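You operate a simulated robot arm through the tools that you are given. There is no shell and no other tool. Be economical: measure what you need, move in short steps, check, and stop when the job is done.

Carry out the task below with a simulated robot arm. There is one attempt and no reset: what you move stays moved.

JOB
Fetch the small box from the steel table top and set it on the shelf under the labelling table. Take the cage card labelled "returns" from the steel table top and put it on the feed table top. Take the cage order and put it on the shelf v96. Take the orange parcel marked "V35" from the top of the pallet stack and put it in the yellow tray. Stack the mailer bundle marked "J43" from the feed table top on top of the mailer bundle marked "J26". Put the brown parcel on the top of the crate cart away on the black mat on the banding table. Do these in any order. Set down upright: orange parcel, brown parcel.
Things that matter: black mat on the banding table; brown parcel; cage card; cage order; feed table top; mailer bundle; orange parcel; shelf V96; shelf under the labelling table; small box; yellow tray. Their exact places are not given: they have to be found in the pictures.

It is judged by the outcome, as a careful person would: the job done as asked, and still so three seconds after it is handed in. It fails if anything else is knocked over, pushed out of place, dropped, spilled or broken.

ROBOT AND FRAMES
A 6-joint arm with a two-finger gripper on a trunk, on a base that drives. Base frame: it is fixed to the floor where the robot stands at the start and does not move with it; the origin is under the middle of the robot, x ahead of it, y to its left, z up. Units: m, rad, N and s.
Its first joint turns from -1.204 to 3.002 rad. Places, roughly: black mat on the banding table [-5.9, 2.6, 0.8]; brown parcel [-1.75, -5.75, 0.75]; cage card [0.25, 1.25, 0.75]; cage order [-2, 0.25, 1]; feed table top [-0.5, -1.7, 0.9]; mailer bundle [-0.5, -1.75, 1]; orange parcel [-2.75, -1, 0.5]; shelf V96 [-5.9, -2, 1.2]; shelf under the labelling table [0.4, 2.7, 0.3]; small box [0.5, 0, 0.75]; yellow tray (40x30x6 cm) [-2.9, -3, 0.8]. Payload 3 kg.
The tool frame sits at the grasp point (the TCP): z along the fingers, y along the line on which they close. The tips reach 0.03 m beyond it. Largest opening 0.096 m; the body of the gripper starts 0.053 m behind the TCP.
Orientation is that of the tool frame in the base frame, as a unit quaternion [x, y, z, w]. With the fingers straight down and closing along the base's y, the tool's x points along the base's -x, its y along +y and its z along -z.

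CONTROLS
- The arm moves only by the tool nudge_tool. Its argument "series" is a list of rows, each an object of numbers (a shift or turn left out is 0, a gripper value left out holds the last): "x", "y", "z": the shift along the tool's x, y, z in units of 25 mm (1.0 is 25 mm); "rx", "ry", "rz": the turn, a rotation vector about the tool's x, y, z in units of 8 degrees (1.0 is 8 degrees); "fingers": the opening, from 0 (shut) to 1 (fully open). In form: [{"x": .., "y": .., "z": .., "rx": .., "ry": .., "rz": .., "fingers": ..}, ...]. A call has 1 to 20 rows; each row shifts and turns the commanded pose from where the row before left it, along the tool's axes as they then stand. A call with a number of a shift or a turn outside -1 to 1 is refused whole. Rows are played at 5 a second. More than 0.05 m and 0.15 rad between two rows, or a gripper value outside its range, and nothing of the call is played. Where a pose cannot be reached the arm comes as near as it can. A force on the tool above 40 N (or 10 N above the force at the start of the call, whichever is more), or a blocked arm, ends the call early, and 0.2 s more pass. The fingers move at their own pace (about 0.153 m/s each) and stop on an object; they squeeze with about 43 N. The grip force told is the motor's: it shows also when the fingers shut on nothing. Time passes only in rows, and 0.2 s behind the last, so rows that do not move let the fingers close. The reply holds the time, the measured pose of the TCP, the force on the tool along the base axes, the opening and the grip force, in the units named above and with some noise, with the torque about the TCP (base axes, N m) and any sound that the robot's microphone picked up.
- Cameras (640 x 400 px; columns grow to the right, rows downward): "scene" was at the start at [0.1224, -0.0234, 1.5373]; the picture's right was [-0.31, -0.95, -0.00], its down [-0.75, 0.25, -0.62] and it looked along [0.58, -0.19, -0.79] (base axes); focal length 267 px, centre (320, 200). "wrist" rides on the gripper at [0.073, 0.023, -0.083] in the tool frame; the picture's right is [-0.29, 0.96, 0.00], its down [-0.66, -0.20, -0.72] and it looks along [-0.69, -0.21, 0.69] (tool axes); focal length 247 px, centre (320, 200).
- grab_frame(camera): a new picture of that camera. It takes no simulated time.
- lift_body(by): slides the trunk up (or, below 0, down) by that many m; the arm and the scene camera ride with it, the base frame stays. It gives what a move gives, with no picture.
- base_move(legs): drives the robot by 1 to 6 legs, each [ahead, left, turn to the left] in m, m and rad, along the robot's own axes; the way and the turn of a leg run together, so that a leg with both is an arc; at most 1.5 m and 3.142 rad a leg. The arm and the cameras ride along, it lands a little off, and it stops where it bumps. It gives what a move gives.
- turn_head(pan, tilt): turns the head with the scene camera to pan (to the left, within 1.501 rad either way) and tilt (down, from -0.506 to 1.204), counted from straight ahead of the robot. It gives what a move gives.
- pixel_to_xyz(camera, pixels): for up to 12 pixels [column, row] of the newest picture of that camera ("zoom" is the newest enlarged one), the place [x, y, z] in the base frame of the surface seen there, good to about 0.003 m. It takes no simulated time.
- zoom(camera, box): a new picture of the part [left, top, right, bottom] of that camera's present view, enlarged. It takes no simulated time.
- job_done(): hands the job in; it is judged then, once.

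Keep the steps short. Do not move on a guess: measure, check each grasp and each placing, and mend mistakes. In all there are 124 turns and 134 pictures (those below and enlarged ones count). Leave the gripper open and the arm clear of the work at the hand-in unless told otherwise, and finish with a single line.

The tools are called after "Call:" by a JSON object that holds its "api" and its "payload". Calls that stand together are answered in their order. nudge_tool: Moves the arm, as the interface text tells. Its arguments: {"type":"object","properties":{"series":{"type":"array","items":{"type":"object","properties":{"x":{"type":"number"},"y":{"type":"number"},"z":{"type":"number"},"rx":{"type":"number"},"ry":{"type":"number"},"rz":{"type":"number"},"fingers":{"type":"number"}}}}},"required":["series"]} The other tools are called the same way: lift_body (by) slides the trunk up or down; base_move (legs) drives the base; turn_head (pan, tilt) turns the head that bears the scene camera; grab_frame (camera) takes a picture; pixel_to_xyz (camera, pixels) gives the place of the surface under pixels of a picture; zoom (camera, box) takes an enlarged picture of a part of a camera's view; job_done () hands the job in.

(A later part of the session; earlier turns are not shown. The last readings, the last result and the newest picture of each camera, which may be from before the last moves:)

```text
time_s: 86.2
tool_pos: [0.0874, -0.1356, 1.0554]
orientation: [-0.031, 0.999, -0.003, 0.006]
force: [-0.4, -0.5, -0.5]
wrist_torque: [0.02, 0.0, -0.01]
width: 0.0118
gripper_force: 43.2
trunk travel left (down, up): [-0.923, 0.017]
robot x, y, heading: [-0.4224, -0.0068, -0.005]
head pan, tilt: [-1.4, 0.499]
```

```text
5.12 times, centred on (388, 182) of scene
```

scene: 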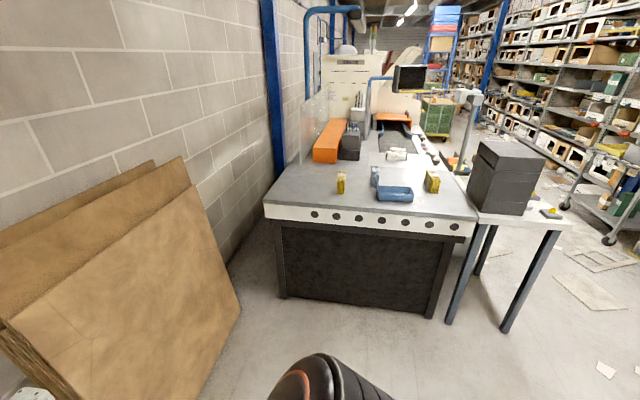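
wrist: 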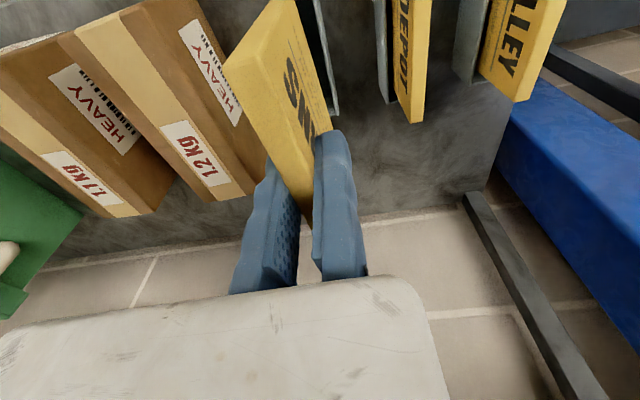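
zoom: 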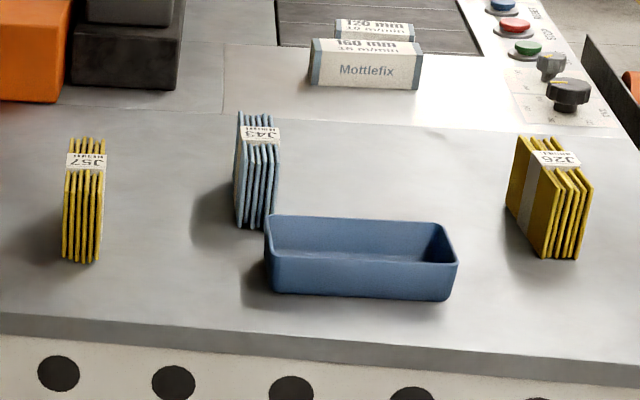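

J43 is the blue bundle (x -0.43), J26 the right yellow one. First the card: I turn to face the feed table and shift left so the card goes to the free area near x≈-0.05.

Call:
{"api": "base_move", "payload": {"legs": [[0, 0, -1.566], [0.45, 0, 0], [0, 0.43, 0]]}}

Call:
{"api": "turn_head", "payload": {"pan": -0.1, "tilt": 0.7}}

Call:
{"api": "grab_frame", "payload": {"camera": "scene"}}

```text
time_s: 95.0
tool_pos: [-0.1487, -0.9857, 1.0558]
orientation: [0.691, 0.723, -0.007, 0.003]
force: [-0.3, 0.6, -0.3]
wrist_torque: [0.03, -0.02, -0.03]
width: 0.0119
gripper_force: 43.0
trunk travel left (down, up): [-0.923, 0.017]
robot x, y, heading: [-0.0075, -0.4788, -1.59]
head pan, tilt: [-1.4, 0.499]
```

```text
time_s: 96.5
tool_pos: [-0.1468, -0.9858, 1.0559]
orientation: [0.691, 0.723, -0.006, 0.004]
force: [-1.1, 0.0, -0.6]
wrist_torque: [-0.02, -0.02, 0.02]
width: 0.0122
gripper_force: 43.4
trunk travel left (down, up): [-0.923, 0.017]
robot x, y, heading: [-0.0111, -0.4772, -1.594]
head pan, tilt: [-0.099, 0.7]
```

```text
102 pictures are left
```

scene: 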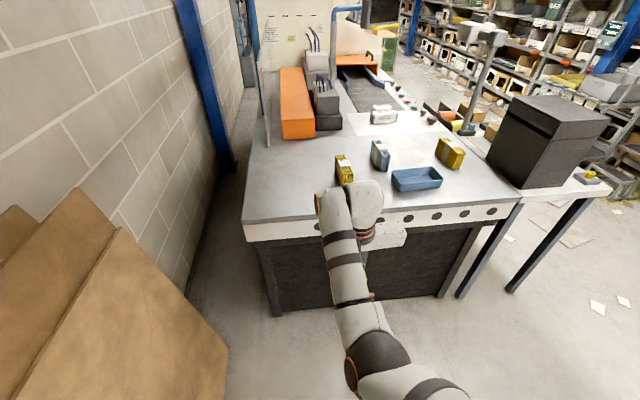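

Free space here; I try tilting the tool by 56° about its x so the card approaches horizontal, in the air before the table.

Call:
{"api": "nudge_tool", "payload": {"series": [{"rx": 1}, {"rx": 1}, {"rx": 1}, {"rx": 1}, {"rx": 1}, {"rx": 1}, {"rx": 1}, {}]}}

Call:
{"api": "grab_frame", "payload": {"camera": "scene"}}

Call:
{"api": "grab_frame", "payload": {"camera": "wrist"}}

```text
time_s: 98.3
tool_pos: [-0.182, -1.0004, 1.0502]
orientation: [0.616, 0.625, -0.349, -0.329]
force: [-0.8, -0.7, -1.0]
wrist_torque: [-0.03, -0.02, -0.01]
width: 0.0118
gripper_force: 43.1
out of reach, approached as far as the arm can: row 3, 4, 5, 6
trunk travel left (down, up): [-0.923, 0.017]
robot x, y, heading: [-0.0074, -0.4754, -1.594]
head pan, tilt: [-0.099, 0.7]
```

```text
101 pictures are left
```

scene: 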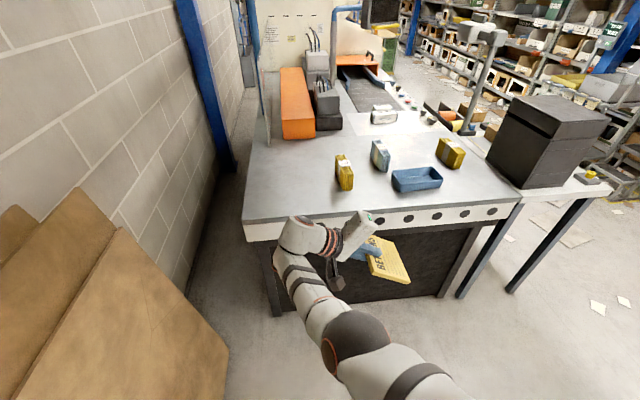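

```text
100 pictures are left
```

wrist: 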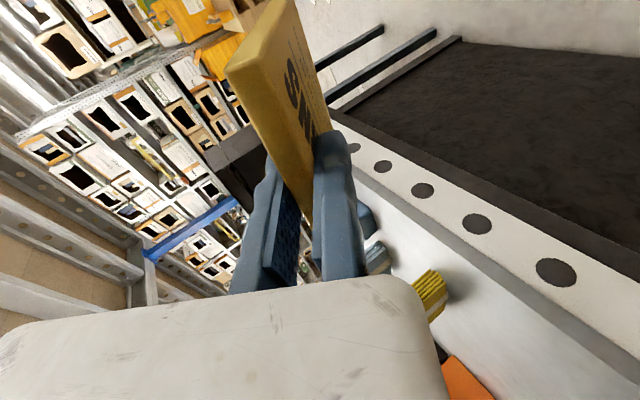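

The tilt of ~57° worked; the card nearly lies with the fixed finger beneath. I measure the arm's low points before going over the table.

Call:
{"api": "pixel_to_xyz", "payload": {"camera": "scene", "pixels": [[300, 230], [285, 265], [330, 240], [310, 300], [338, 283], [408, 280], [362, 215], [345, 345], [345, 170], [385, 237]]}}

```text
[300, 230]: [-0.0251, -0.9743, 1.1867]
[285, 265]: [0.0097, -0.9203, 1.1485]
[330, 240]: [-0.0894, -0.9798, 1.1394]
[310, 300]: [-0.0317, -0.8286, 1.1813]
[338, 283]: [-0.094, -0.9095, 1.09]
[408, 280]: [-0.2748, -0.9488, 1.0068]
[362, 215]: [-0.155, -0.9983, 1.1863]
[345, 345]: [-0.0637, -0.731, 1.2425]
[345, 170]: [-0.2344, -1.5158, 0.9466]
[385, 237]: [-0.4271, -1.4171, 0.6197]
```

Enough clearance. I drive in (ahead 0.42, slightly left, turning 0.1 left) so the card is above the free front-left area.

Call:
{"api": "base_move", "payload": {"legs": [[0, 0.054, 0], [0.424, 0, 0], [0, 0, 0.1]]}}

Call:
{"api": "grab_frame", "payload": {"camera": "scene"}}

```text
time_s: 101.9
tool_pos: [-0.0837, -1.4333, 1.0508]
orientation: [0.582, 0.657, -0.364, -0.312]
force: [0.8, 0.5, -1.1]
wrist_torque: [0.0, -0.04, 0.01]
width: 0.0119
gripper_force: 43.1
trunk travel left (down, up): [-0.923, 0.017]
robot x, y, heading: [0.0366, -0.891, -1.49]
head pan, tilt: [-0.099, 0.7]
```

```text
99 pictures are left
```

scene: 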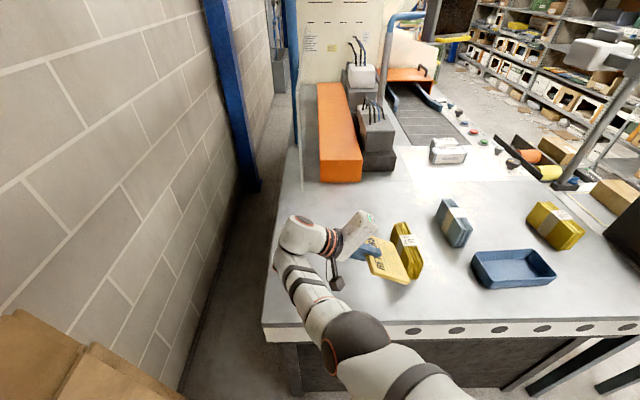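

I check the card's lower edge against bundle J57.

Call:
{"api": "pixel_to_xyz", "payload": {"camera": "scene", "pixels": [[392, 255], [408, 281], [375, 275], [395, 225], [400, 240], [418, 275], [412, 225], [300, 300], [380, 300], [408, 284]]}}

Call:
{"api": "zoom", "payload": {"camera": "scene", "box": [340, 190, 460, 300]}}

```text
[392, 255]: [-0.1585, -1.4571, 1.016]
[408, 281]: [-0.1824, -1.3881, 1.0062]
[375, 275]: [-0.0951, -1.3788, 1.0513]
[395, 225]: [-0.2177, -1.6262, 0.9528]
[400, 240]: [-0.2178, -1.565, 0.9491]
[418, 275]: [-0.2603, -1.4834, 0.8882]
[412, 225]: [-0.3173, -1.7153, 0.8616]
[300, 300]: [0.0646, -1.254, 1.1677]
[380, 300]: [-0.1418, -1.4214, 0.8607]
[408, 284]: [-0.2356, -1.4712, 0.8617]
```

```text
3.64 times, centred on (400, 245) of scene
```

zoom: 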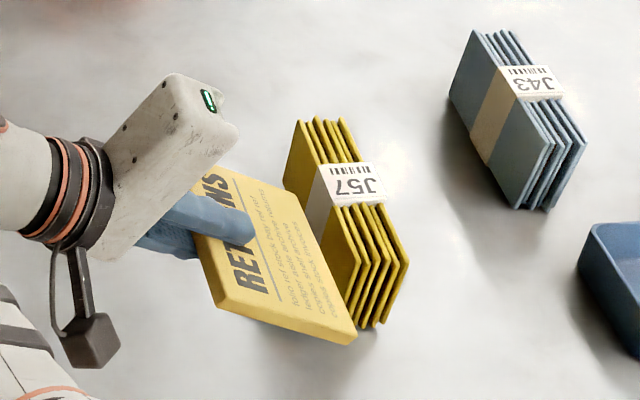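

The card clears J57 by ~4 cm. I lower 0.122, then check.

Call:
{"api": "lift_body", "payload": {"by": -0.122}}

Call:
{"api": "zoom", "payload": {"camera": "scene", "box": [260, 150, 480, 300]}}

```text
time_s: 103.4
tool_pos: [-0.0864, -1.4339, 0.9282]
orientation: [0.583, 0.654, -0.365, -0.314]
force: [-0.1, 0.5, -0.9]
wrist_torque: [-0.01, -0.02, 0.01]
width: 0.012
gripper_force: 43.6
trunk travel left (down, up): [-0.801, 0.139]
robot x, y, heading: [0.0332, -0.8958, -1.49]
head pan, tilt: [-0.099, 0.7]
```

```text
2.67 times, centred on (370, 225) of scene
```

zoom: 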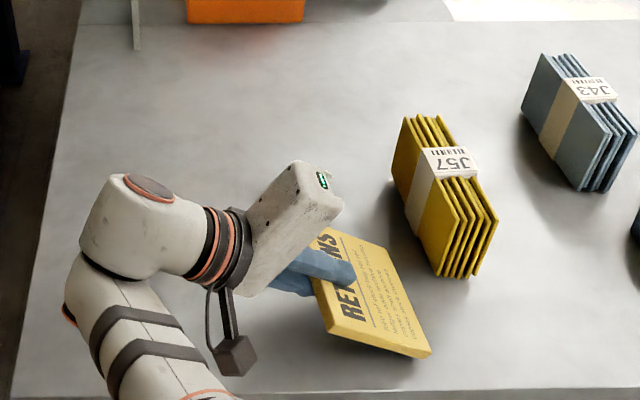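

Nice clearance. I lower the last ~1 cm in small steps watching force.

Call:
{"api": "lift_body", "payload": {"by": -0.007}}

Call:
{"api": "lift_body", "payload": {"by": -0.004}}

```text
time_s: 104.0
tool_pos: [-0.0856, -1.4346, 0.9197]
orientation: [0.583, 0.655, -0.365, -0.314]
force: [-0.3, -0.5, -0.7]
wrist_torque: [0.02, -0.03, -0.01]
width: 0.0118
gripper_force: 42.8
trunk travel left (down, up): [-0.794, 0.146]
robot x, y, heading: [0.0364, -0.8919, -1.488]
head pan, tilt: [-0.099, 0.7]
```

```text
time_s: 104.5
tool_pos: [-0.0849, -1.4334, 0.9188]
orientation: [0.583, 0.654, -0.366, -0.314]
force: [0.4, -1.2, 10.2]
wrist_torque: [0.22, 1.01, 0.16]
width: 0.0122
gripper_force: 42.9
trunk travel left (down, up): [-0.79, 0.15]
robot x, y, heading: [0.0361, -0.8949, -1.487]
head pan, tilt: [-0.099, 0.7]
```

Contact at 10 N. I open the upper finger; the card will rest on the lower fixed finger. Then lower to lay it down.

Call:
{"api": "nudge_tool", "payload": {"series": [{"fingers": 0.3}, {}, {"fingers": 0.6}, {}]}}

Call:
{"api": "lift_body", "payload": {"by": -0.024}}

Call:
{"api": "zoom", "payload": {"camera": "scene", "box": [260, 150, 480, 300]}}

```text
time_s: 105.5
tool_pos: [-0.0874, -1.4339, 0.9178]
orientation: [0.584, 0.654, -0.365, -0.313]
force: [0.0, -0.2, -0.4]
wrist_torque: [-0.01, 0.02, -0.02]
width: 0.0576
gripper_force: 0.1
trunk travel left (down, up): [-0.79, 0.15]
robot x, y, heading: [0.0352, -0.8973, -1.491]
head pan, tilt: [-0.099, 0.7]
```

```text
time_s: 106.2
tool_pos: [-0.0871, -1.4325, 0.8924]
orientation: [0.582, 0.655, -0.365, -0.313]
force: [0.2, -0.4, -0.4]
wrist_torque: [0.0, -0.01, 0.0]
width: 0.0576
gripper_force: 0.0
trunk travel left (down, up): [-0.766, 0.174]
robot x, y, heading: [0.0328, -0.8927, -1.495]
head pan, tilt: [-0.099, 0.7]
```

```text
2.67 times, centred on (370, 225) of scene
```

zoom: 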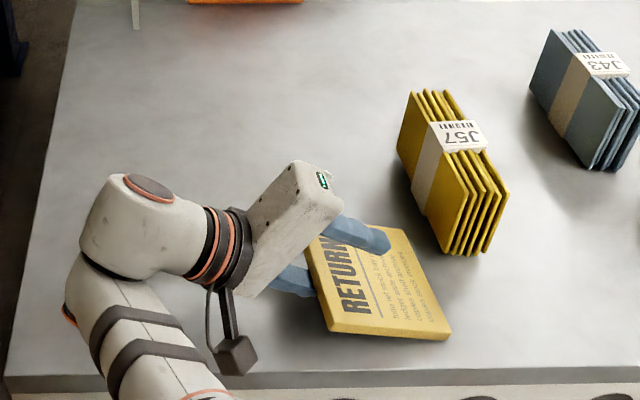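

Works well: the card now rests nearly flat with one end on the finger. I slide the finger out backward.

Call:
{"api": "nudge_tool", "payload": {"series": [{"z": -0.6}, {"z": -0.6}, {"z": -0.8}, {"z": -1}, {"z": -1}, {}]}}

Call:
{"api": "lift_body", "payload": {"by": 0.15}}

Call:
{"api": "grab_frame", "payload": {"camera": "scene"}}

```text
time_s: 107.6
tool_pos: [-0.063, -1.4518, 0.9309]
orientation: [0.581, 0.657, -0.365, -0.311]
force: [-0.2, 0.9, -0.2]
wrist_torque: [-0.01, 0.0, 0.02]
width: 0.0575
gripper_force: 0.0
out of reach, approached as far as the arm can: row 2, 3, 4, 5
trunk travel left (down, up): [-0.766, 0.174]
robot x, y, heading: [0.0364, -0.8936, -1.491]
head pan, tilt: [-0.099, 0.7]
```

```text
time_s: 109.4
tool_pos: [-0.0628, -1.4523, 1.0813]
orientation: [0.582, 0.657, -0.365, -0.311]
force: [0.2, -0.9, 0.1]
wrist_torque: [-0.01, -0.01, 0.01]
width: 0.0579
gripper_force: 0.2
trunk travel left (down, up): [-0.916, 0.024]
robot x, y, heading: [0.0367, -0.8877, -1.489]
head pan, tilt: [-0.099, 0.7]
```

```text
95 pictures are left
```

scene: 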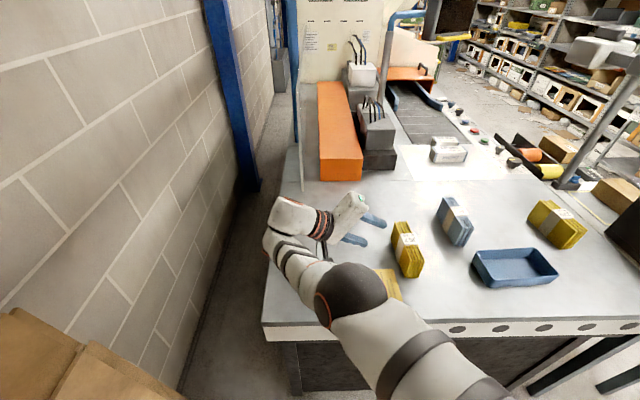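

The card lies on the table at (388,285). I back out and tilt the tool back down.

Call:
{"api": "base_move", "payload": {"legs": [[-0.4, 0, 0]]}}

Call:
{"api": "nudge_tool", "payload": {"series": [{"rx": -1, "z": 0.8}, {"rx": -1, "z": 0.8}, {"rx": -1, "z": 0.8}, {"rx": -1}, {"rx": -1}, {"rx": -1}, {"rx": -1}, {"fingers": 1}]}}

Call:
{"api": "grab_frame", "payload": {"camera": "scene"}}

```text
time_s: 111.9
tool_pos: [-0.0949, -1.0541, 1.0801]
orientation: [0.582, 0.656, -0.365, -0.312]
force: [-0.8, 0.0, 0.0]
wrist_torque: [0.03, -0.01, -0.02]
width: 0.0576
gripper_force: 0.0
trunk travel left (down, up): [-0.916, 0.024]
robot x, y, heading: [0.0026, -0.4986, -1.484]
head pan, tilt: [-0.099, 0.7]
```

```text
time_s: 113.7
tool_pos: [-0.1398, -1.0585, 1.0422]
orientation: [0.661, 0.751, -0.014, -0.001]
force: [1.0, -0.3, 0.8]
wrist_torque: [0.01, 0.0, 0.0]
width: 0.0958
gripper_force: 0.0
trunk travel left (down, up): [-0.916, 0.024]
robot x, y, heading: [0.0055, -0.4992, -1.494]
head pan, tilt: [-0.099, 0.7]
```

```text
94 pictures are left
```

scene: 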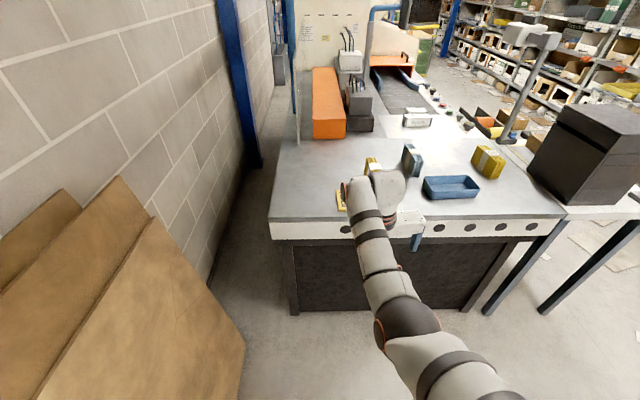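

Card is fine. Now the mailers: I move right 0.3 and straighten, then measure J43 and J26.

Call:
{"api": "base_move", "payload": {"legs": [[0, -0.3, -0.077]]}}

Call:
{"api": "turn_head", "payload": {"pan": -0.15, "tilt": 0.5}}

Call:
{"api": "zoom", "payload": {"camera": "scene", "box": [220, 110, 460, 260]}}

```text
time_s: 115.7
tool_pos: [-0.4781, -1.061, 1.0421]
orientation: [0.687, 0.727, -0.013, -0.002]
force: [0.2, -0.2, -0.7]
wrist_torque: [0.0, -0.02, -0.02]
width: 0.0959
gripper_force: 0.1
trunk travel left (down, up): [-0.916, 0.024]
robot x, y, heading: [-0.2939, -0.5097, -1.569]
head pan, tilt: [-0.099, 0.7]
```

```text
time_s: 116.4
tool_pos: [-0.4791, -1.0602, 1.0426]
orientation: [0.687, 0.727, -0.013, -0.001]
force: [-0.3, 0.1, 0.3]
wrist_torque: [0.01, 0.02, 0.01]
width: 0.0961
gripper_force: 0.1
trunk travel left (down, up): [-0.916, 0.024]
robot x, y, heading: [-0.2928, -0.5124, -1.564]
head pan, tilt: [-0.15, 0.499]
```

```text
2.67 times, centred on (340, 185) of scene
```

zoom: 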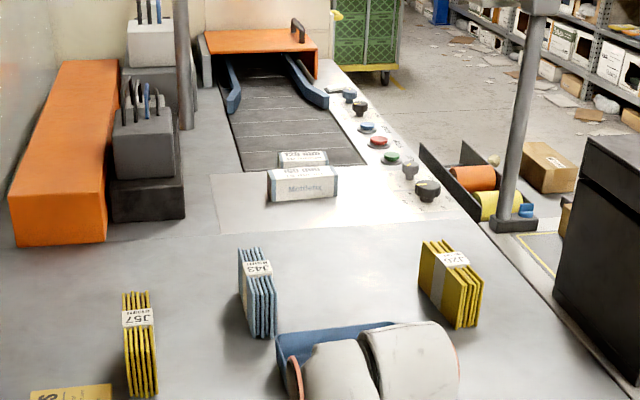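

Call:
{"api": "zoom", "payload": {"camera": "scene", "box": [290, 190, 420, 250]}}

Call:
{"api": "pixel_to_xyz", "payload": {"camera": "zoom", "pixels": [[100, 60], [140, 60], [115, 85], [105, 130], [130, 130], [165, 130], [590, 65], [640, 90], [560, 60], [500, 45]]}}

```text
4.92 times, centred on (355, 220) of scene
```

zoom: 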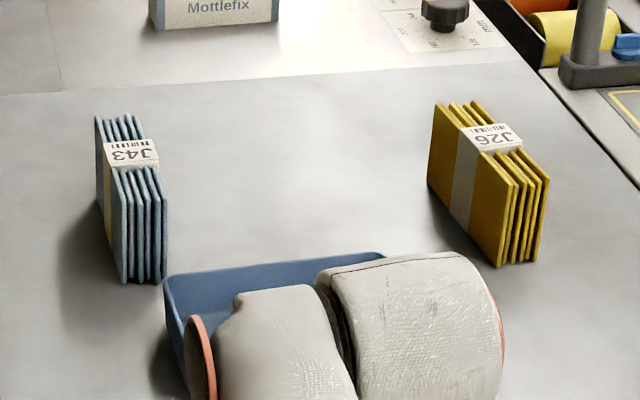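

```text
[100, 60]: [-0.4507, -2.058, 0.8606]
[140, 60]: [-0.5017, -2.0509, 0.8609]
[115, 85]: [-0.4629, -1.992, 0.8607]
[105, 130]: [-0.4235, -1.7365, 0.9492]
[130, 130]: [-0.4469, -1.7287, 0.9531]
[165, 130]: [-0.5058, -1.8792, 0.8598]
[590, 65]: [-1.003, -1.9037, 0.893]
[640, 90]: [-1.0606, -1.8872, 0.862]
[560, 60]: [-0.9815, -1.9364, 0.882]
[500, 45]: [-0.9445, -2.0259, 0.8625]
```

Call:
{"api": "pixel_to_xyz", "payload": {"camera": "zoom", "pixels": [[98, 122], [135, 122], [123, 180], [163, 175], [132, 155], [440, 110], [478, 108], [513, 190], [546, 185], [490, 138], [125, 278], [500, 262]]}}

```text
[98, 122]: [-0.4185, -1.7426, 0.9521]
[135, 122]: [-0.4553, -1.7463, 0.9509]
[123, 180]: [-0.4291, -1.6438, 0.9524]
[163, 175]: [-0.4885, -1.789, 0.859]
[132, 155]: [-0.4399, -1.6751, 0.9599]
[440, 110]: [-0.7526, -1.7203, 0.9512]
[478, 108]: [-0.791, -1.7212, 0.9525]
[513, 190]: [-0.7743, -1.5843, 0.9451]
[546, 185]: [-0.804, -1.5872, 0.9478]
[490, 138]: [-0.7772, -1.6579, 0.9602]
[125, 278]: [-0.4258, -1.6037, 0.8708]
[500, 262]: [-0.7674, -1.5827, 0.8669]
```

J43: centre (-0.442,-1.675), 37 mm wide in x, 0.14 long, top 0.952. J26: centre (-0.781,-1.652), yawed ~0.1 more. I test reaching out 10 cm with the arm to spare base approach.

Call:
{"api": "nudge_tool", "payload": {"series": [{"x": -0.8, "fingers": 0.65}, {"x": -0.8}, {"x": -0.8}, {"x": -0.8}, {}]}}

```text
time_s: 117.6
tool_pos: [-0.4808, -1.1008, 1.0495]
orientation: [0.687, 0.727, -0.014, -0.003]
force: [0.2, -0.3, -0.3]
wrist_torque: [0.0, 0.02, 0.01]
width: 0.0623
gripper_force: 0.1
out of reach, approached as far as the arm can: row 3, 4
trunk travel left (down, up): [-0.916, 0.024]
robot x, y, heading: [-0.2933, -0.5104, -1.565]
head pan, tilt: [-0.15, 0.499]
```

Reach is 0.59 ahead at this height. I check how far the front panel under the feed table is, so the base won't bump.

Call:
{"api": "turn_head", "payload": {"pan": 0.1, "tilt": 0.85}}

Call:
{"api": "grab_frame", "payload": {"camera": "scene"}}

Call:
{"api": "pixel_to_xyz", "payload": {"camera": "scene", "pixels": [[300, 180], [250, 180], [280, 220], [230, 230], [300, 250], [250, 140], [420, 200], [300, 395], [320, 390]]}}

```text
time_s: 118.5
tool_pos: [-0.4802, -1.1019, 1.0489]
orientation: [0.687, 0.727, -0.014, -0.001]
force: [0.2, -0.4, 0.5]
wrist_torque: [-0.04, 0.0, -0.02]
width: 0.0626
gripper_force: 0.1
trunk travel left (down, up): [-0.916, 0.024]
robot x, y, heading: [-0.2928, -0.5096, -1.561]
head pan, tilt: [0.099, 0.85]
```

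```text
91 pictures are left
```

scene: 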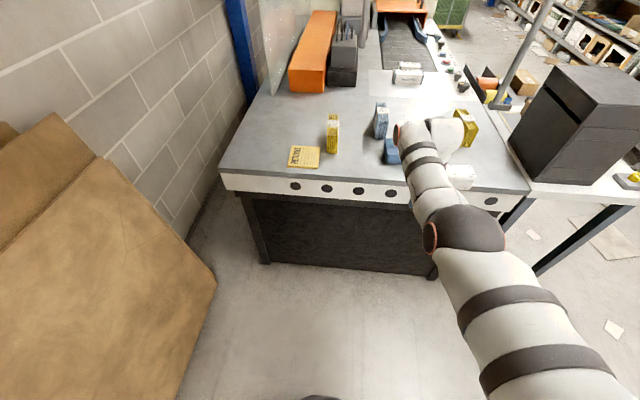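

```text
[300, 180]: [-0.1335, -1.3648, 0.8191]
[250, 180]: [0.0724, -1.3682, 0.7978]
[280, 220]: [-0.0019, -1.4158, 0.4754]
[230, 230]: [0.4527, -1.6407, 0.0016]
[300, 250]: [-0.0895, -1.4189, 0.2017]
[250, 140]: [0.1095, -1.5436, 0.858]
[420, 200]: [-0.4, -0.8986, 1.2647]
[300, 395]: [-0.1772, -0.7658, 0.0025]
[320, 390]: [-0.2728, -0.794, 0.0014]
```

Panel is at y=-1.42, so the base can go to y≈-1.09. I drive so the tool is above J43.

Call:
{"api": "base_move", "payload": {"legs": [[0, 0.063, 0], [0.572, 0, 0]]}}

Call:
{"api": "grab_frame", "payload": {"camera": "wrist"}}

Call:
{"api": "pixel_to_xyz", "payload": {"camera": "wrist", "pixels": [[240, 60], [260, 60], [280, 60], [300, 60], [240, 100], [260, 100], [280, 100], [300, 100], [320, 100], [280, 20], [300, 20], [260, 20]]}}

```text
time_s: 122.3
tool_pos: [-0.4061, -1.6684, 1.0501]
orientation: [0.684, 0.73, -0.014, -0.002]
force: [0.2, 0.0, -1.1]
wrist_torque: [0.01, 0.01, -0.03]
width: 0.0622
gripper_force: 0.1
trunk travel left (down, up): [-0.916, 0.024]
robot x, y, heading: [-0.2263, -1.0774, -1.556]
head pan, tilt: [0.099, 0.85]
```

```text
90 pictures are left
```

wrist: 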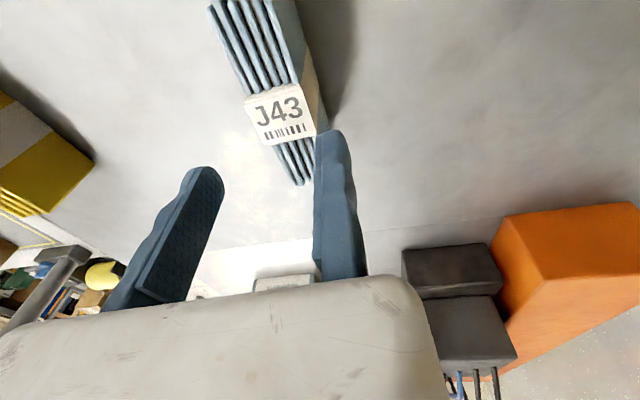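

```text
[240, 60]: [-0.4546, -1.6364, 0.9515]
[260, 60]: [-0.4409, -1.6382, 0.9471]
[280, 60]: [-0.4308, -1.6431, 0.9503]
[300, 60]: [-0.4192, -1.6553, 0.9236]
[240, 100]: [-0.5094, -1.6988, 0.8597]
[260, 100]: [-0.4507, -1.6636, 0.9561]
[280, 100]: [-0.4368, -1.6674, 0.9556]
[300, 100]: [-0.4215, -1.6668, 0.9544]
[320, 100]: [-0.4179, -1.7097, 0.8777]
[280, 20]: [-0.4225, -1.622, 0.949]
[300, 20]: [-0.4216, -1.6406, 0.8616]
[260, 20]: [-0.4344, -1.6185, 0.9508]
```

J43 lies between finger lines (its faces at x -0.420 and -0.458). I lower 0.13 and grip.

Call:
{"api": "lift_body", "payload": {"by": -0.13}}

Call:
{"api": "grab_frame", "payload": {"camera": "wrist"}}

```text
time_s: 123.9
tool_pos: [-0.4062, -1.6687, 0.9196]
orientation: [0.684, 0.73, -0.014, -0.002]
force: [0.6, -0.2, 0.2]
wrist_torque: [-0.03, 0.02, 0.02]
width: 0.0623
gripper_force: 0.1
trunk travel left (down, up): [-0.786, 0.154]
robot x, y, heading: [-0.228, -1.0784, -1.562]
head pan, tilt: [0.099, 0.85]
```

```text
89 pictures are left
```

wrist: 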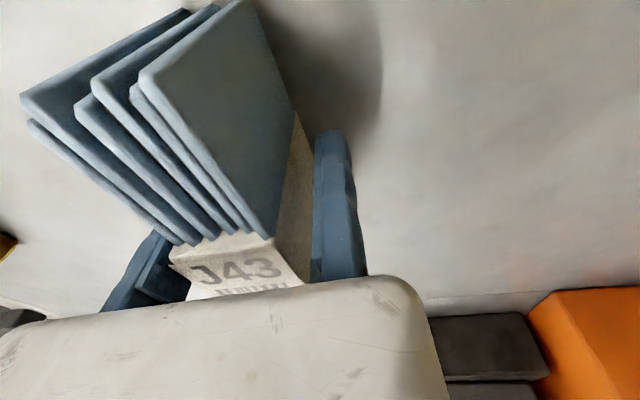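

J43 sits between the fingers. I bring the fixed finger near, close, and lift.

Call:
{"api": "nudge_tool", "payload": {"series": [{"y": -0.4}, {"fingers": 0}, {}, {}]}}

Call:
{"api": "lift_body", "payload": {"by": 0.15}}

Call:
{"api": "grab_frame", "payload": {"camera": "wrist"}}

```text
time_s: 124.9
tool_pos: [-0.4163, -1.6698, 0.9201]
orientation: [0.684, 0.729, -0.013, -0.001]
force: [-0.5, -0.8, 0.7]
wrist_torque: [0.03, -0.04, 0.03]
width: 0.0441
gripper_force: 43.1
trunk travel left (down, up): [-0.786, 0.154]
robot x, y, heading: [-0.2269, -1.0795, -1.552]
head pan, tilt: [0.099, 0.85]
```

```text
time_s: 126.6
tool_pos: [-0.4167, -1.6697, 1.0692]
orientation: [0.684, 0.729, -0.013, -0.002]
force: [0.2, 0.6, -0.7]
wrist_torque: [0.0, -0.04, 0.01]
width: 0.0441
gripper_force: 42.8
trunk travel left (down, up): [-0.936, 0.004]
robot x, y, heading: [-0.2247, -1.0737, -1.556]
head pan, tilt: [0.099, 0.85]
```

```text
88 pictures are left
```

wrist: 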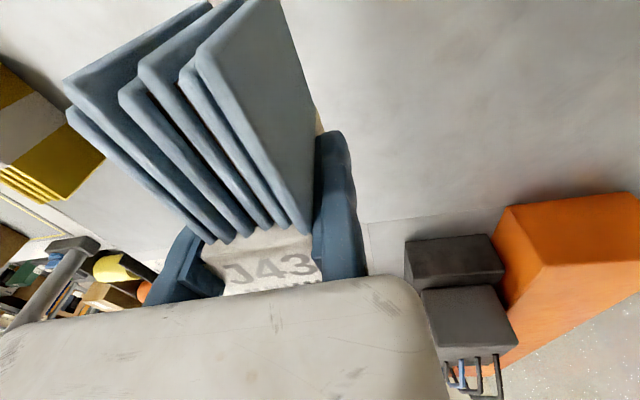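

Held at the label (0.044). Now I move right 0.342 m over J26 and rotate the tool ~4.5° to match its yaw.

Call:
{"api": "base_move", "payload": {"legs": [[-0.03, 0, 0], [0, -0.342, 0]]}}

Call:
{"api": "nudge_tool", "payload": {"series": [{"rz": -0.57}, {}]}}

Call:
{"api": "grab_frame", "payload": {"camera": "wrist"}}

Call:
{"api": "turn_head", "payload": {"pan": -0.3, "tilt": 0.6}}

Call:
{"api": "zoom", "payload": {"camera": "scene", "box": [240, 100, 480, 250]}}

```text
time_s: 129.3
tool_pos: [-0.7697, -1.6422, 1.0696]
orientation: [0.687, 0.727, -0.013, -0.002]
force: [0.1, -0.8, -1.2]
wrist_torque: [-0.01, -0.03, 0.0]
width: 0.044
gripper_force: 43.4
trunk travel left (down, up): [-0.936, 0.004]
robot x, y, heading: [-0.5752, -1.0521, -1.564]
head pan, tilt: [0.099, 0.85]
```

```text
time_s: 129.9
tool_pos: [-0.7707, -1.6422, 1.0693]
orientation: [0.657, 0.754, -0.012, -0.002]
force: [0.2, -0.3, -1.4]
wrist_torque: [0.01, -0.03, 0.03]
width: 0.044
gripper_force: 43.3
trunk travel left (down, up): [-0.936, 0.004]
robot x, y, heading: [-0.5771, -1.0459, -1.565]
head pan, tilt: [0.099, 0.85]
```

```text
87 pictures are left
```

wrist: 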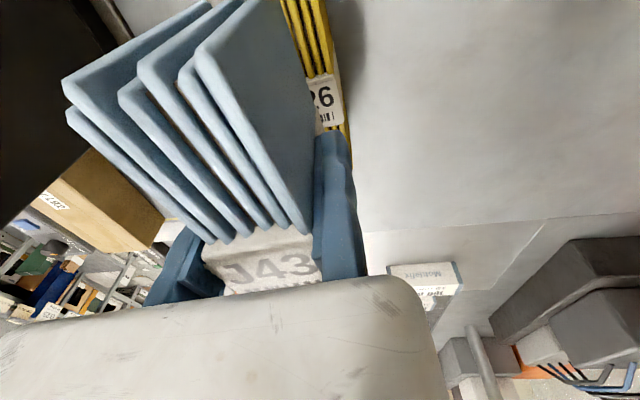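

```text
time_s: 130.8
tool_pos: [-0.7711, -1.6428, 1.0697]
orientation: [0.657, 0.754, -0.013, -0.002]
force: [-0.5, -0.4, -1.7]
wrist_torque: [-0.01, -0.03, 0.04]
width: 0.0441
gripper_force: 43.1
trunk travel left (down, up): [-0.936, 0.004]
robot x, y, heading: [-0.5768, -1.0492, -1.565]
head pan, tilt: [-0.3, 0.6]
```

```text
2.67 times, centred on (360, 175) of scene
```

zoom: 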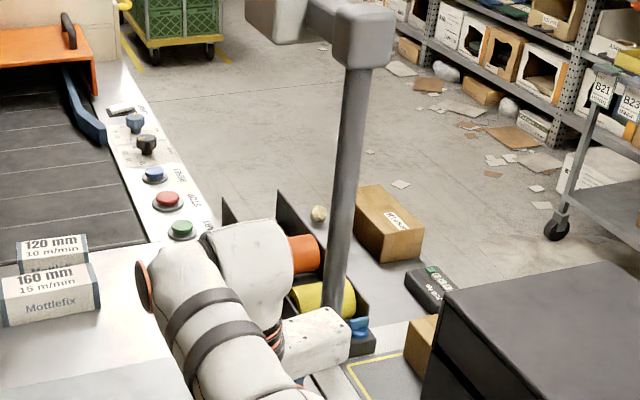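

I measure J26's visible right edge in the wrist picture to refine alignment.

Call:
{"api": "pixel_to_xyz", "payload": {"camera": "wrist", "pixels": [[322, 20], [330, 50], [325, 95], [335, 80], [338, 90], [300, 15], [346, 125], [330, 70]]}}

Call:
{"api": "zoom", "payload": {"camera": "wrist", "box": [240, 0, 400, 140]}}

```text
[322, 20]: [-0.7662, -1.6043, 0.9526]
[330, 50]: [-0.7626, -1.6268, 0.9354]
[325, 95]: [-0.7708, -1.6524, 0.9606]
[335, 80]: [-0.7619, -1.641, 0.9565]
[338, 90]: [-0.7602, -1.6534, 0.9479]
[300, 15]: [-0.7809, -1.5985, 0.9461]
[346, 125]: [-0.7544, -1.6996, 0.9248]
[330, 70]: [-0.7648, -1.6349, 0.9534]
```

```text
2.86 times, centred on (320, 70) of wrist
```

zoom: 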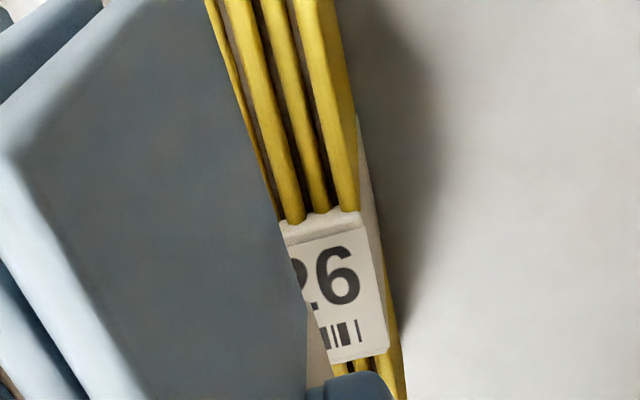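

Right faces differ by 9 mm; I shift +y 9 mm and lower to just above contact.

Call:
{"api": "nudge_tool", "payload": {"series": [{"y": 0.36}, {}]}}

Call:
{"api": "lift_body", "payload": {"by": -0.043}}

Call:
{"api": "lift_body", "payload": {"by": -0.005}}

Call:
{"api": "grab_frame", "payload": {"camera": "wrist"}}

```text
time_s: 131.4
tool_pos: [-0.7619, -1.6405, 1.0679]
orientation: [0.658, 0.753, -0.013, -0.002]
force: [-0.2, -0.6, -1.5]
wrist_torque: [-0.05, -0.02, 0.04]
width: 0.0438
gripper_force: 43.0
trunk travel left (down, up): [-0.936, 0.004]
robot x, y, heading: [-0.575, -1.0446, -1.566]
head pan, tilt: [-0.3, 0.6]
```

```text
time_s: 132.2
tool_pos: [-0.7623, -1.6409, 1.0257]
orientation: [0.658, 0.753, -0.014, -0.003]
force: [0.0, -0.2, -0.8]
wrist_torque: [-0.03, -0.02, 0.02]
width: 0.0441
gripper_force: 42.7
trunk travel left (down, up): [-0.893, 0.047]
robot x, y, heading: [-0.5729, -1.05, -1.564]
head pan, tilt: [-0.3, 0.6]
```

```text
time_s: 132.8
tool_pos: [-0.7629, -1.6415, 1.0207]
orientation: [0.658, 0.753, -0.013, -0.002]
force: [0.3, 0.2, -2.1]
wrist_torque: [0.02, -0.01, 0.02]
width: 0.044
gripper_force: 42.9
trunk travel left (down, up): [-0.888, 0.052]
robot x, y, heading: [-0.5739, -1.0492, -1.563]
head pan, tilt: [-0.3, 0.6]
```

```text
84 pictures are left
```

wrist: 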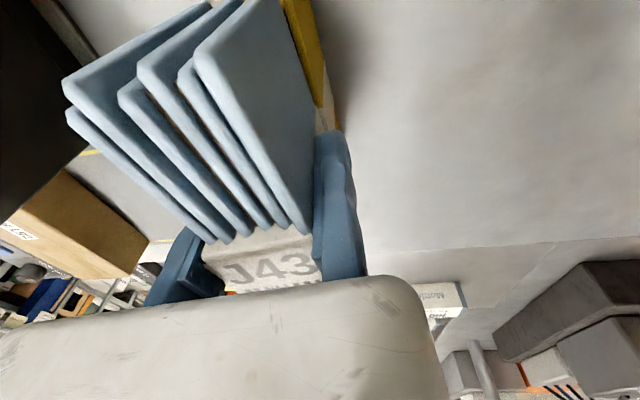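

Well aligned. I continue down in small steps until force shows.

Call:
{"api": "lift_body", "payload": {"by": -0.004}}

Call:
{"api": "lift_body", "payload": {"by": -0.003}}

```text
time_s: 133.3
tool_pos: [-0.7626, -1.6416, 1.0169]
orientation: [0.658, 0.753, -0.013, -0.002]
force: [0.0, -0.5, -0.4]
wrist_torque: [0.0, -0.01, -0.02]
width: 0.0438
gripper_force: 43.5
trunk travel left (down, up): [-0.884, 0.056]
robot x, y, heading: [-0.5743, -1.0484, -1.563]
head pan, tilt: [-0.3, 0.6]
```

```text
time_s: 133.8
tool_pos: [-0.7626, -1.6417, 1.0134]
orientation: [0.657, 0.753, -0.013, -0.002]
force: [0.0, -0.3, -0.1]
wrist_torque: [-0.11, -0.03, -0.02]
width: 0.0441
gripper_force: 43.0
trunk travel left (down, up): [-0.881, 0.059]
robot x, y, heading: [-0.5793, -1.0513, -1.561]
head pan, tilt: [-0.3, 0.6]
```

Call:
{"api": "lift_body", "payload": {"by": -0.002}}

```text
time_s: 134.4
tool_pos: [-0.7611, -1.6405, 1.0146]
orientation: [0.658, 0.753, -0.015, -0.001]
force: [0.0, -2.6, 10.3]
wrist_torque: [0.08, 0.01, 0.01]
width: 0.0441
gripper_force: 43.5
trunk travel left (down, up): [-0.879, 0.061]
robot x, y, heading: [-0.5727, -1.0506, -1.563]
head pan, tilt: [-0.3, 0.6]
```

Contact (10 N). I open, move the fixed finger 5 mm off its face, then lift and look.

Call:
{"api": "nudge_tool", "payload": {"series": [{"fingers": 0.75}, {}, {}, {"y": 0.25}, {}]}}

Call:
{"api": "lift_body", "payload": {"by": 0.06}}

Call:
{"api": "nudge_tool", "payload": {"series": [{"z": -1}, {"z": -1}, {}]}}

Call:
{"api": "grab_frame", "payload": {"camera": "wrist"}}

```text
time_s: 135.6
tool_pos: [-0.7556, -1.6386, 1.012]
orientation: [0.657, 0.753, -0.013, -0.002]
force: [0.3, -0.4, -0.1]
wrist_torque: [0.03, 0.0, -0.03]
width: 0.0718
gripper_force: 0.0
trunk travel left (down, up): [-0.879, 0.061]
robot x, y, heading: [-0.5762, -1.051, -1.564]
head pan, tilt: [-0.3, 0.6]
```

```text
time_s: 136.6
tool_pos: [-0.7562, -1.6409, 1.0727]
orientation: [0.658, 0.753, -0.013, -0.002]
force: [-1.3, -0.8, -1.5]
wrist_torque: [0.03, 0.0, -0.01]
width: 0.0721
gripper_force: 0.0
trunk travel left (down, up): [-0.939, 0.001]
robot x, y, heading: [-0.5727, -1.0496, -1.564]
head pan, tilt: [-0.3, 0.6]
```

```text
time_s: 137.4
tool_pos: [-0.7552, -1.6397, 1.1217]
orientation: [0.658, 0.753, -0.013, -0.002]
force: [0.0, -0.5, -0.3]
wrist_torque: [0.0, 0.02, 0.01]
width: 0.0719
gripper_force: 0.0
trunk travel left (down, up): [-0.939, 0.001]
robot x, y, heading: [-0.5773, -1.0473, -1.563]
head pan, tilt: [-0.3, 0.6]
```

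```text
83 pictures are left
```

wrist: 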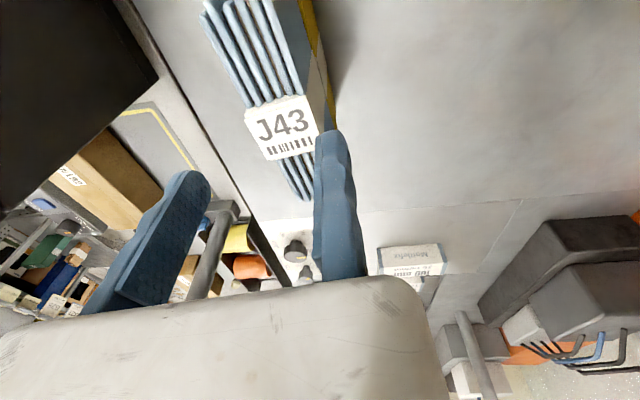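

J43 stands stacked on J26. I back away, turn to face -x and look around for the pallet stack and cage.

Call:
{"api": "base_move", "payload": {"legs": [[-0.5, 0, 0], [0, 0, -1.57]]}}

Call:
{"api": "turn_head", "payload": {"pan": 0.0, "tilt": 0.4}}

Call:
{"api": "grab_frame", "payload": {"camera": "scene"}}

```text
time_s: 144.1
tool_pos: [-1.1728, -0.3727, 1.1228]
orientation: [0.997, 0.073, -0.008, -0.011]
force: [-0.1, 0.2, -1.3]
wrist_torque: [-0.04, 0.03, 0.02]
width: 0.0719
gripper_force: 0.0
trunk travel left (down, up): [-0.939, 0.001]
robot x, y, heading: [-0.5793, -0.5456, -3.124]
head pan, tilt: [-0.3, 0.6]
```

```text
time_s: 144.9
tool_pos: [-1.1722, -0.3725, 1.1221]
orientation: [0.997, 0.073, -0.007, -0.011]
force: [-0.6, -0.2, -0.5]
wrist_torque: [0.0, 0.02, -0.03]
width: 0.0718
gripper_force: 0.1
trunk travel left (down, up): [-0.939, 0.001]
robot x, y, heading: [-0.5783, -0.5461, -3.125]
head pan, tilt: [0.0, 0.4]
```

```text
82 pictures are left
```

scene: 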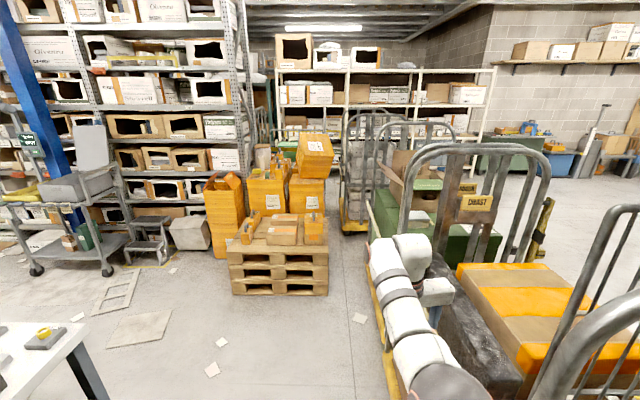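

I see the pallet stack at (280,250) with parcels, and cages on the right. I zoom on both.

Call:
{"api": "zoom", "payload": {"camera": "scene", "box": [200, 180, 340, 300]}}

Call:
{"api": "zoom", "payload": {"camera": "scene", "box": [360, 100, 580, 260]}}

```text
3.33 times, centred on (270, 240) of scene
```

zoom: 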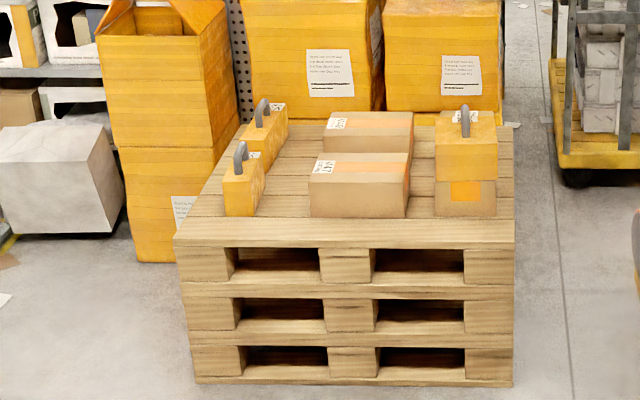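

```text
2.50 times, centred on (470, 180) of scene
```

zoom: 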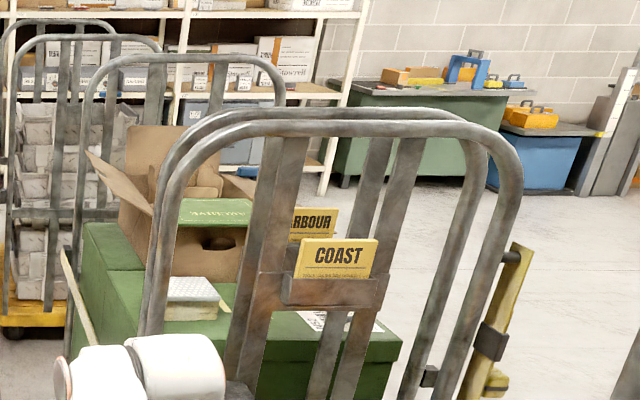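

Several orange parcels with handles stand on the pallets. I measure them and positions before approaching.

Call:
{"api": "pixel_to_xyz", "payload": {"camera": "scene", "pixels": [[252, 235], [262, 215], [302, 215], [302, 235], [280, 238], [235, 245], [328, 245], [232, 290], [325, 290], [432, 224], [475, 205], [385, 345]]}}

```text
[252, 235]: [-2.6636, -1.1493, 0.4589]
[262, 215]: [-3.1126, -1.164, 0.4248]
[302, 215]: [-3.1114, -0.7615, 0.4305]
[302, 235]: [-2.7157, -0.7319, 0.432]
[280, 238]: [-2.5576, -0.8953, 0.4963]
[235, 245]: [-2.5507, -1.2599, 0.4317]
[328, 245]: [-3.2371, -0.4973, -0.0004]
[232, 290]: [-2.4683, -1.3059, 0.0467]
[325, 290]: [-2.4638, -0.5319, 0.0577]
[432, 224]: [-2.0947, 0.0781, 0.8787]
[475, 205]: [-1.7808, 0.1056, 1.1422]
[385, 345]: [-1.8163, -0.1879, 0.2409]
```

Pallet top z≈0.43, front edge x=-2.46. I drive ahead 1.05 then left 0.4 to stand in front and look down.

Call:
{"api": "base_move", "payload": {"legs": [[0, 0.08, -0.017], [1.05, 0, 0], [0, 0.4, 0]]}}

Call:
{"api": "turn_head", "payload": {"pan": 0.0, "tilt": 0.75}}

Call:
{"api": "grab_frame", "payload": {"camera": "scene"}}

```text
time_s: 153.1
tool_pos: [-2.2126, -0.851, 1.1218]
orientation: [0.998, 0.067, -0.008, -0.01]
force: [0.1, 0.8, 0.3]
wrist_torque: [-0.02, -0.02, 0.0]
width: 0.0718
gripper_force: 0.2
trunk travel left (down, up): [-0.939, 0.001]
robot x, y, heading: [-1.6249, -1.0319, -3.135]
head pan, tilt: [0.0, 0.4]
```

```text
time_s: 153.9
tool_pos: [-2.2134, -0.852, 1.1219]
orientation: [0.998, 0.066, -0.008, -0.011]
force: [0.2, 0.0, 0.1]
wrist_torque: [0.0, 0.0, -0.02]
width: 0.072
gripper_force: 0.1
trunk travel left (down, up): [-0.939, 0.001]
robot x, y, heading: [-1.6211, -1.032, -3.142]
head pan, tilt: [0.0, 0.75]
```

```text
79 pictures are left
```

scene: 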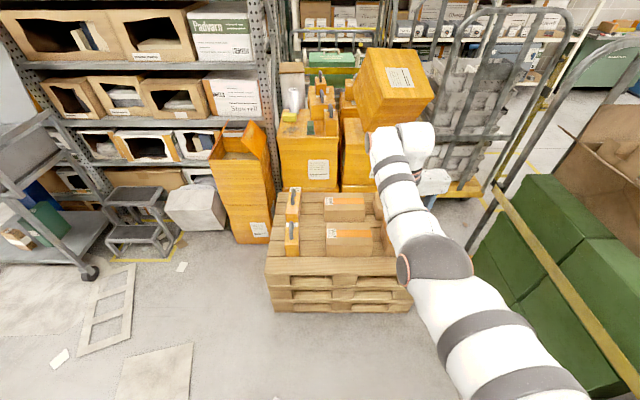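

Call:
{"api": "zoom", "payload": {"camera": "scene", "box": [260, 170, 420, 270]}}

```text
4.00 times, centred on (340, 220) of scene
```

zoom: 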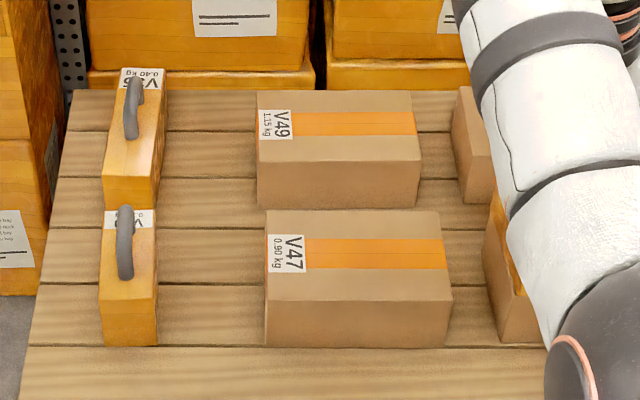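

The labels are partly hidden by handles. I enlarge both left parcels.

Call:
{"api": "zoom", "payload": {"camera": "scene", "box": [280, 182, 305, 198]}}

Call:
{"api": "zoom", "payload": {"camera": "scene", "box": [280, 215, 305, 231]}}

```text
16.00 times, centred on (292, 190) of scene
```

zoom: 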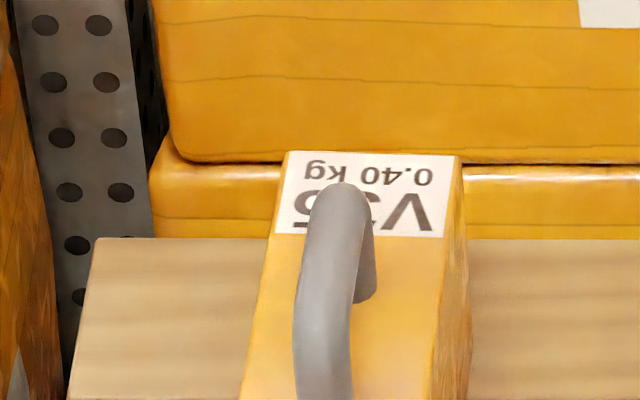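

```text
16.00 times, centred on (292, 223) of scene
```

zoom: 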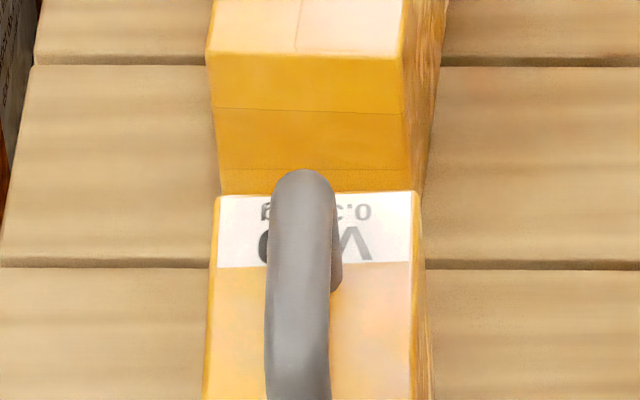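

The far-left parcel reads "V?5" upside-down; I want certainty. I move left 0.28 so the wrist camera looks at them and the arm uncovers the right one.

Call:
{"api": "base_move", "payload": {"legs": [[0.0, 0.3, 0]]}}

Call:
{"api": "turn_head", "payload": {"pan": -0.35, "tilt": 0.75}}

Call:
{"api": "grab_frame", "payload": {"camera": "scene"}}

Call:
{"api": "grab_frame", "payload": {"camera": "wrist"}}

```text
time_s: 156.0
tool_pos: [-2.2116, -1.1561, 1.122]
orientation: [0.998, 0.068, -0.008, -0.011]
force: [0.8, -0.8, -0.3]
wrist_torque: [0.0, -0.02, 0.01]
width: 0.0718
gripper_force: 0.0
trunk travel left (down, up): [-0.939, 0.001]
robot x, y, heading: [-1.6198, -1.3379, -3.136]
head pan, tilt: [0.0, 0.75]
```

```text
time_s: 156.8
tool_pos: [-2.2115, -1.1568, 1.1228]
orientation: [0.998, 0.069, -0.008, -0.011]
force: [-0.3, -1.0, 0.8]
wrist_torque: [-0.03, 0.01, 0.01]
width: 0.0723
gripper_force: 0.0
trunk travel left (down, up): [-0.939, 0.001]
robot x, y, heading: [-1.6243, -1.3387, -3.132]
head pan, tilt: [-0.351, 0.75]
```

```text
75 pictures are left
```

scene: 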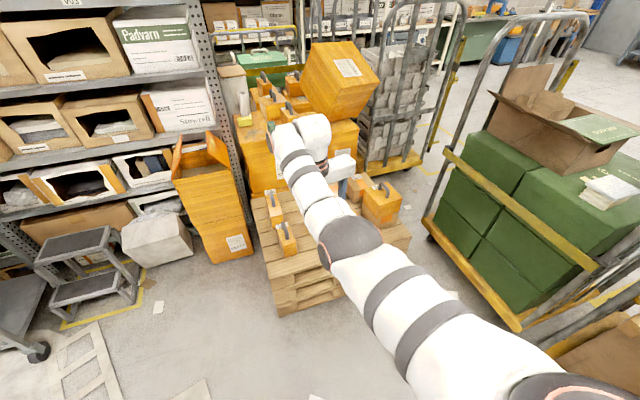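

```text
74 pictures are left
```

wrist: 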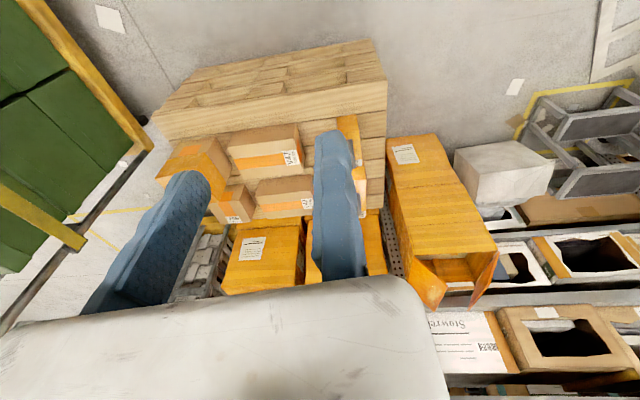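

Call:
{"api": "zoom", "payload": {"camera": "scene", "box": [260, 180, 310, 260]}}

Call:
{"api": "zoom", "payload": {"camera": "scene", "box": [340, 165, 410, 230]}}

```text
5.00 times, centred on (285, 220) of scene
```

zoom: 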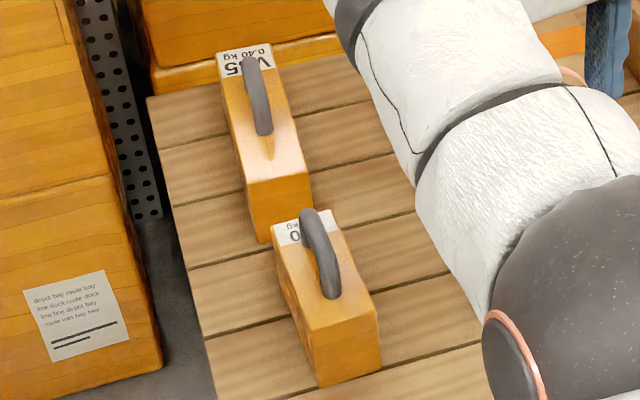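

```text
6.15 times, centred on (375, 198) of scene
```

zoom: 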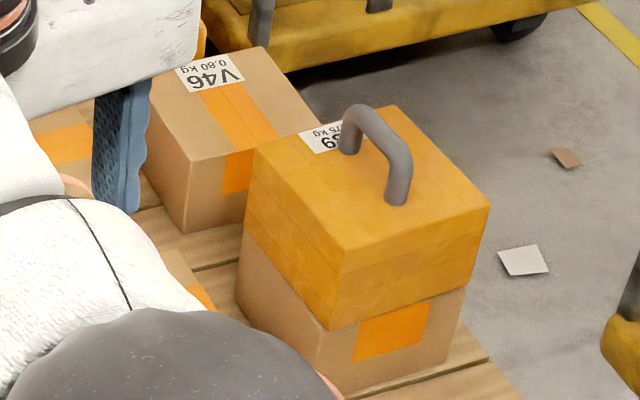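

The far-left one is V35 (others V?0 and V?9). I measure V35's top and handle.

Call:
{"api": "pixel_to_xyz", "payload": {"camera": "scene", "pixels": [[265, 191], [274, 190], [282, 213], [271, 216], [271, 194], [272, 200], [273, 205], [274, 226], [280, 223], [278, 224], [272, 207], [284, 238]]}}

```text
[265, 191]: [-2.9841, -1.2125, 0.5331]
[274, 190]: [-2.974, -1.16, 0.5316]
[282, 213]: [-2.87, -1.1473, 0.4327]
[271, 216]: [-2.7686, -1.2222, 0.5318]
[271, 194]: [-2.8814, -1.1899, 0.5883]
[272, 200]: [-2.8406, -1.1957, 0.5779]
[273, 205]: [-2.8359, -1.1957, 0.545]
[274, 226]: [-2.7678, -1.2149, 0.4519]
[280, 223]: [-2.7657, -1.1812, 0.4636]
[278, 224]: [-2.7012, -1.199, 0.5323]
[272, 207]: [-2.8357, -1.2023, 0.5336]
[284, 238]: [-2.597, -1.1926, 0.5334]
```

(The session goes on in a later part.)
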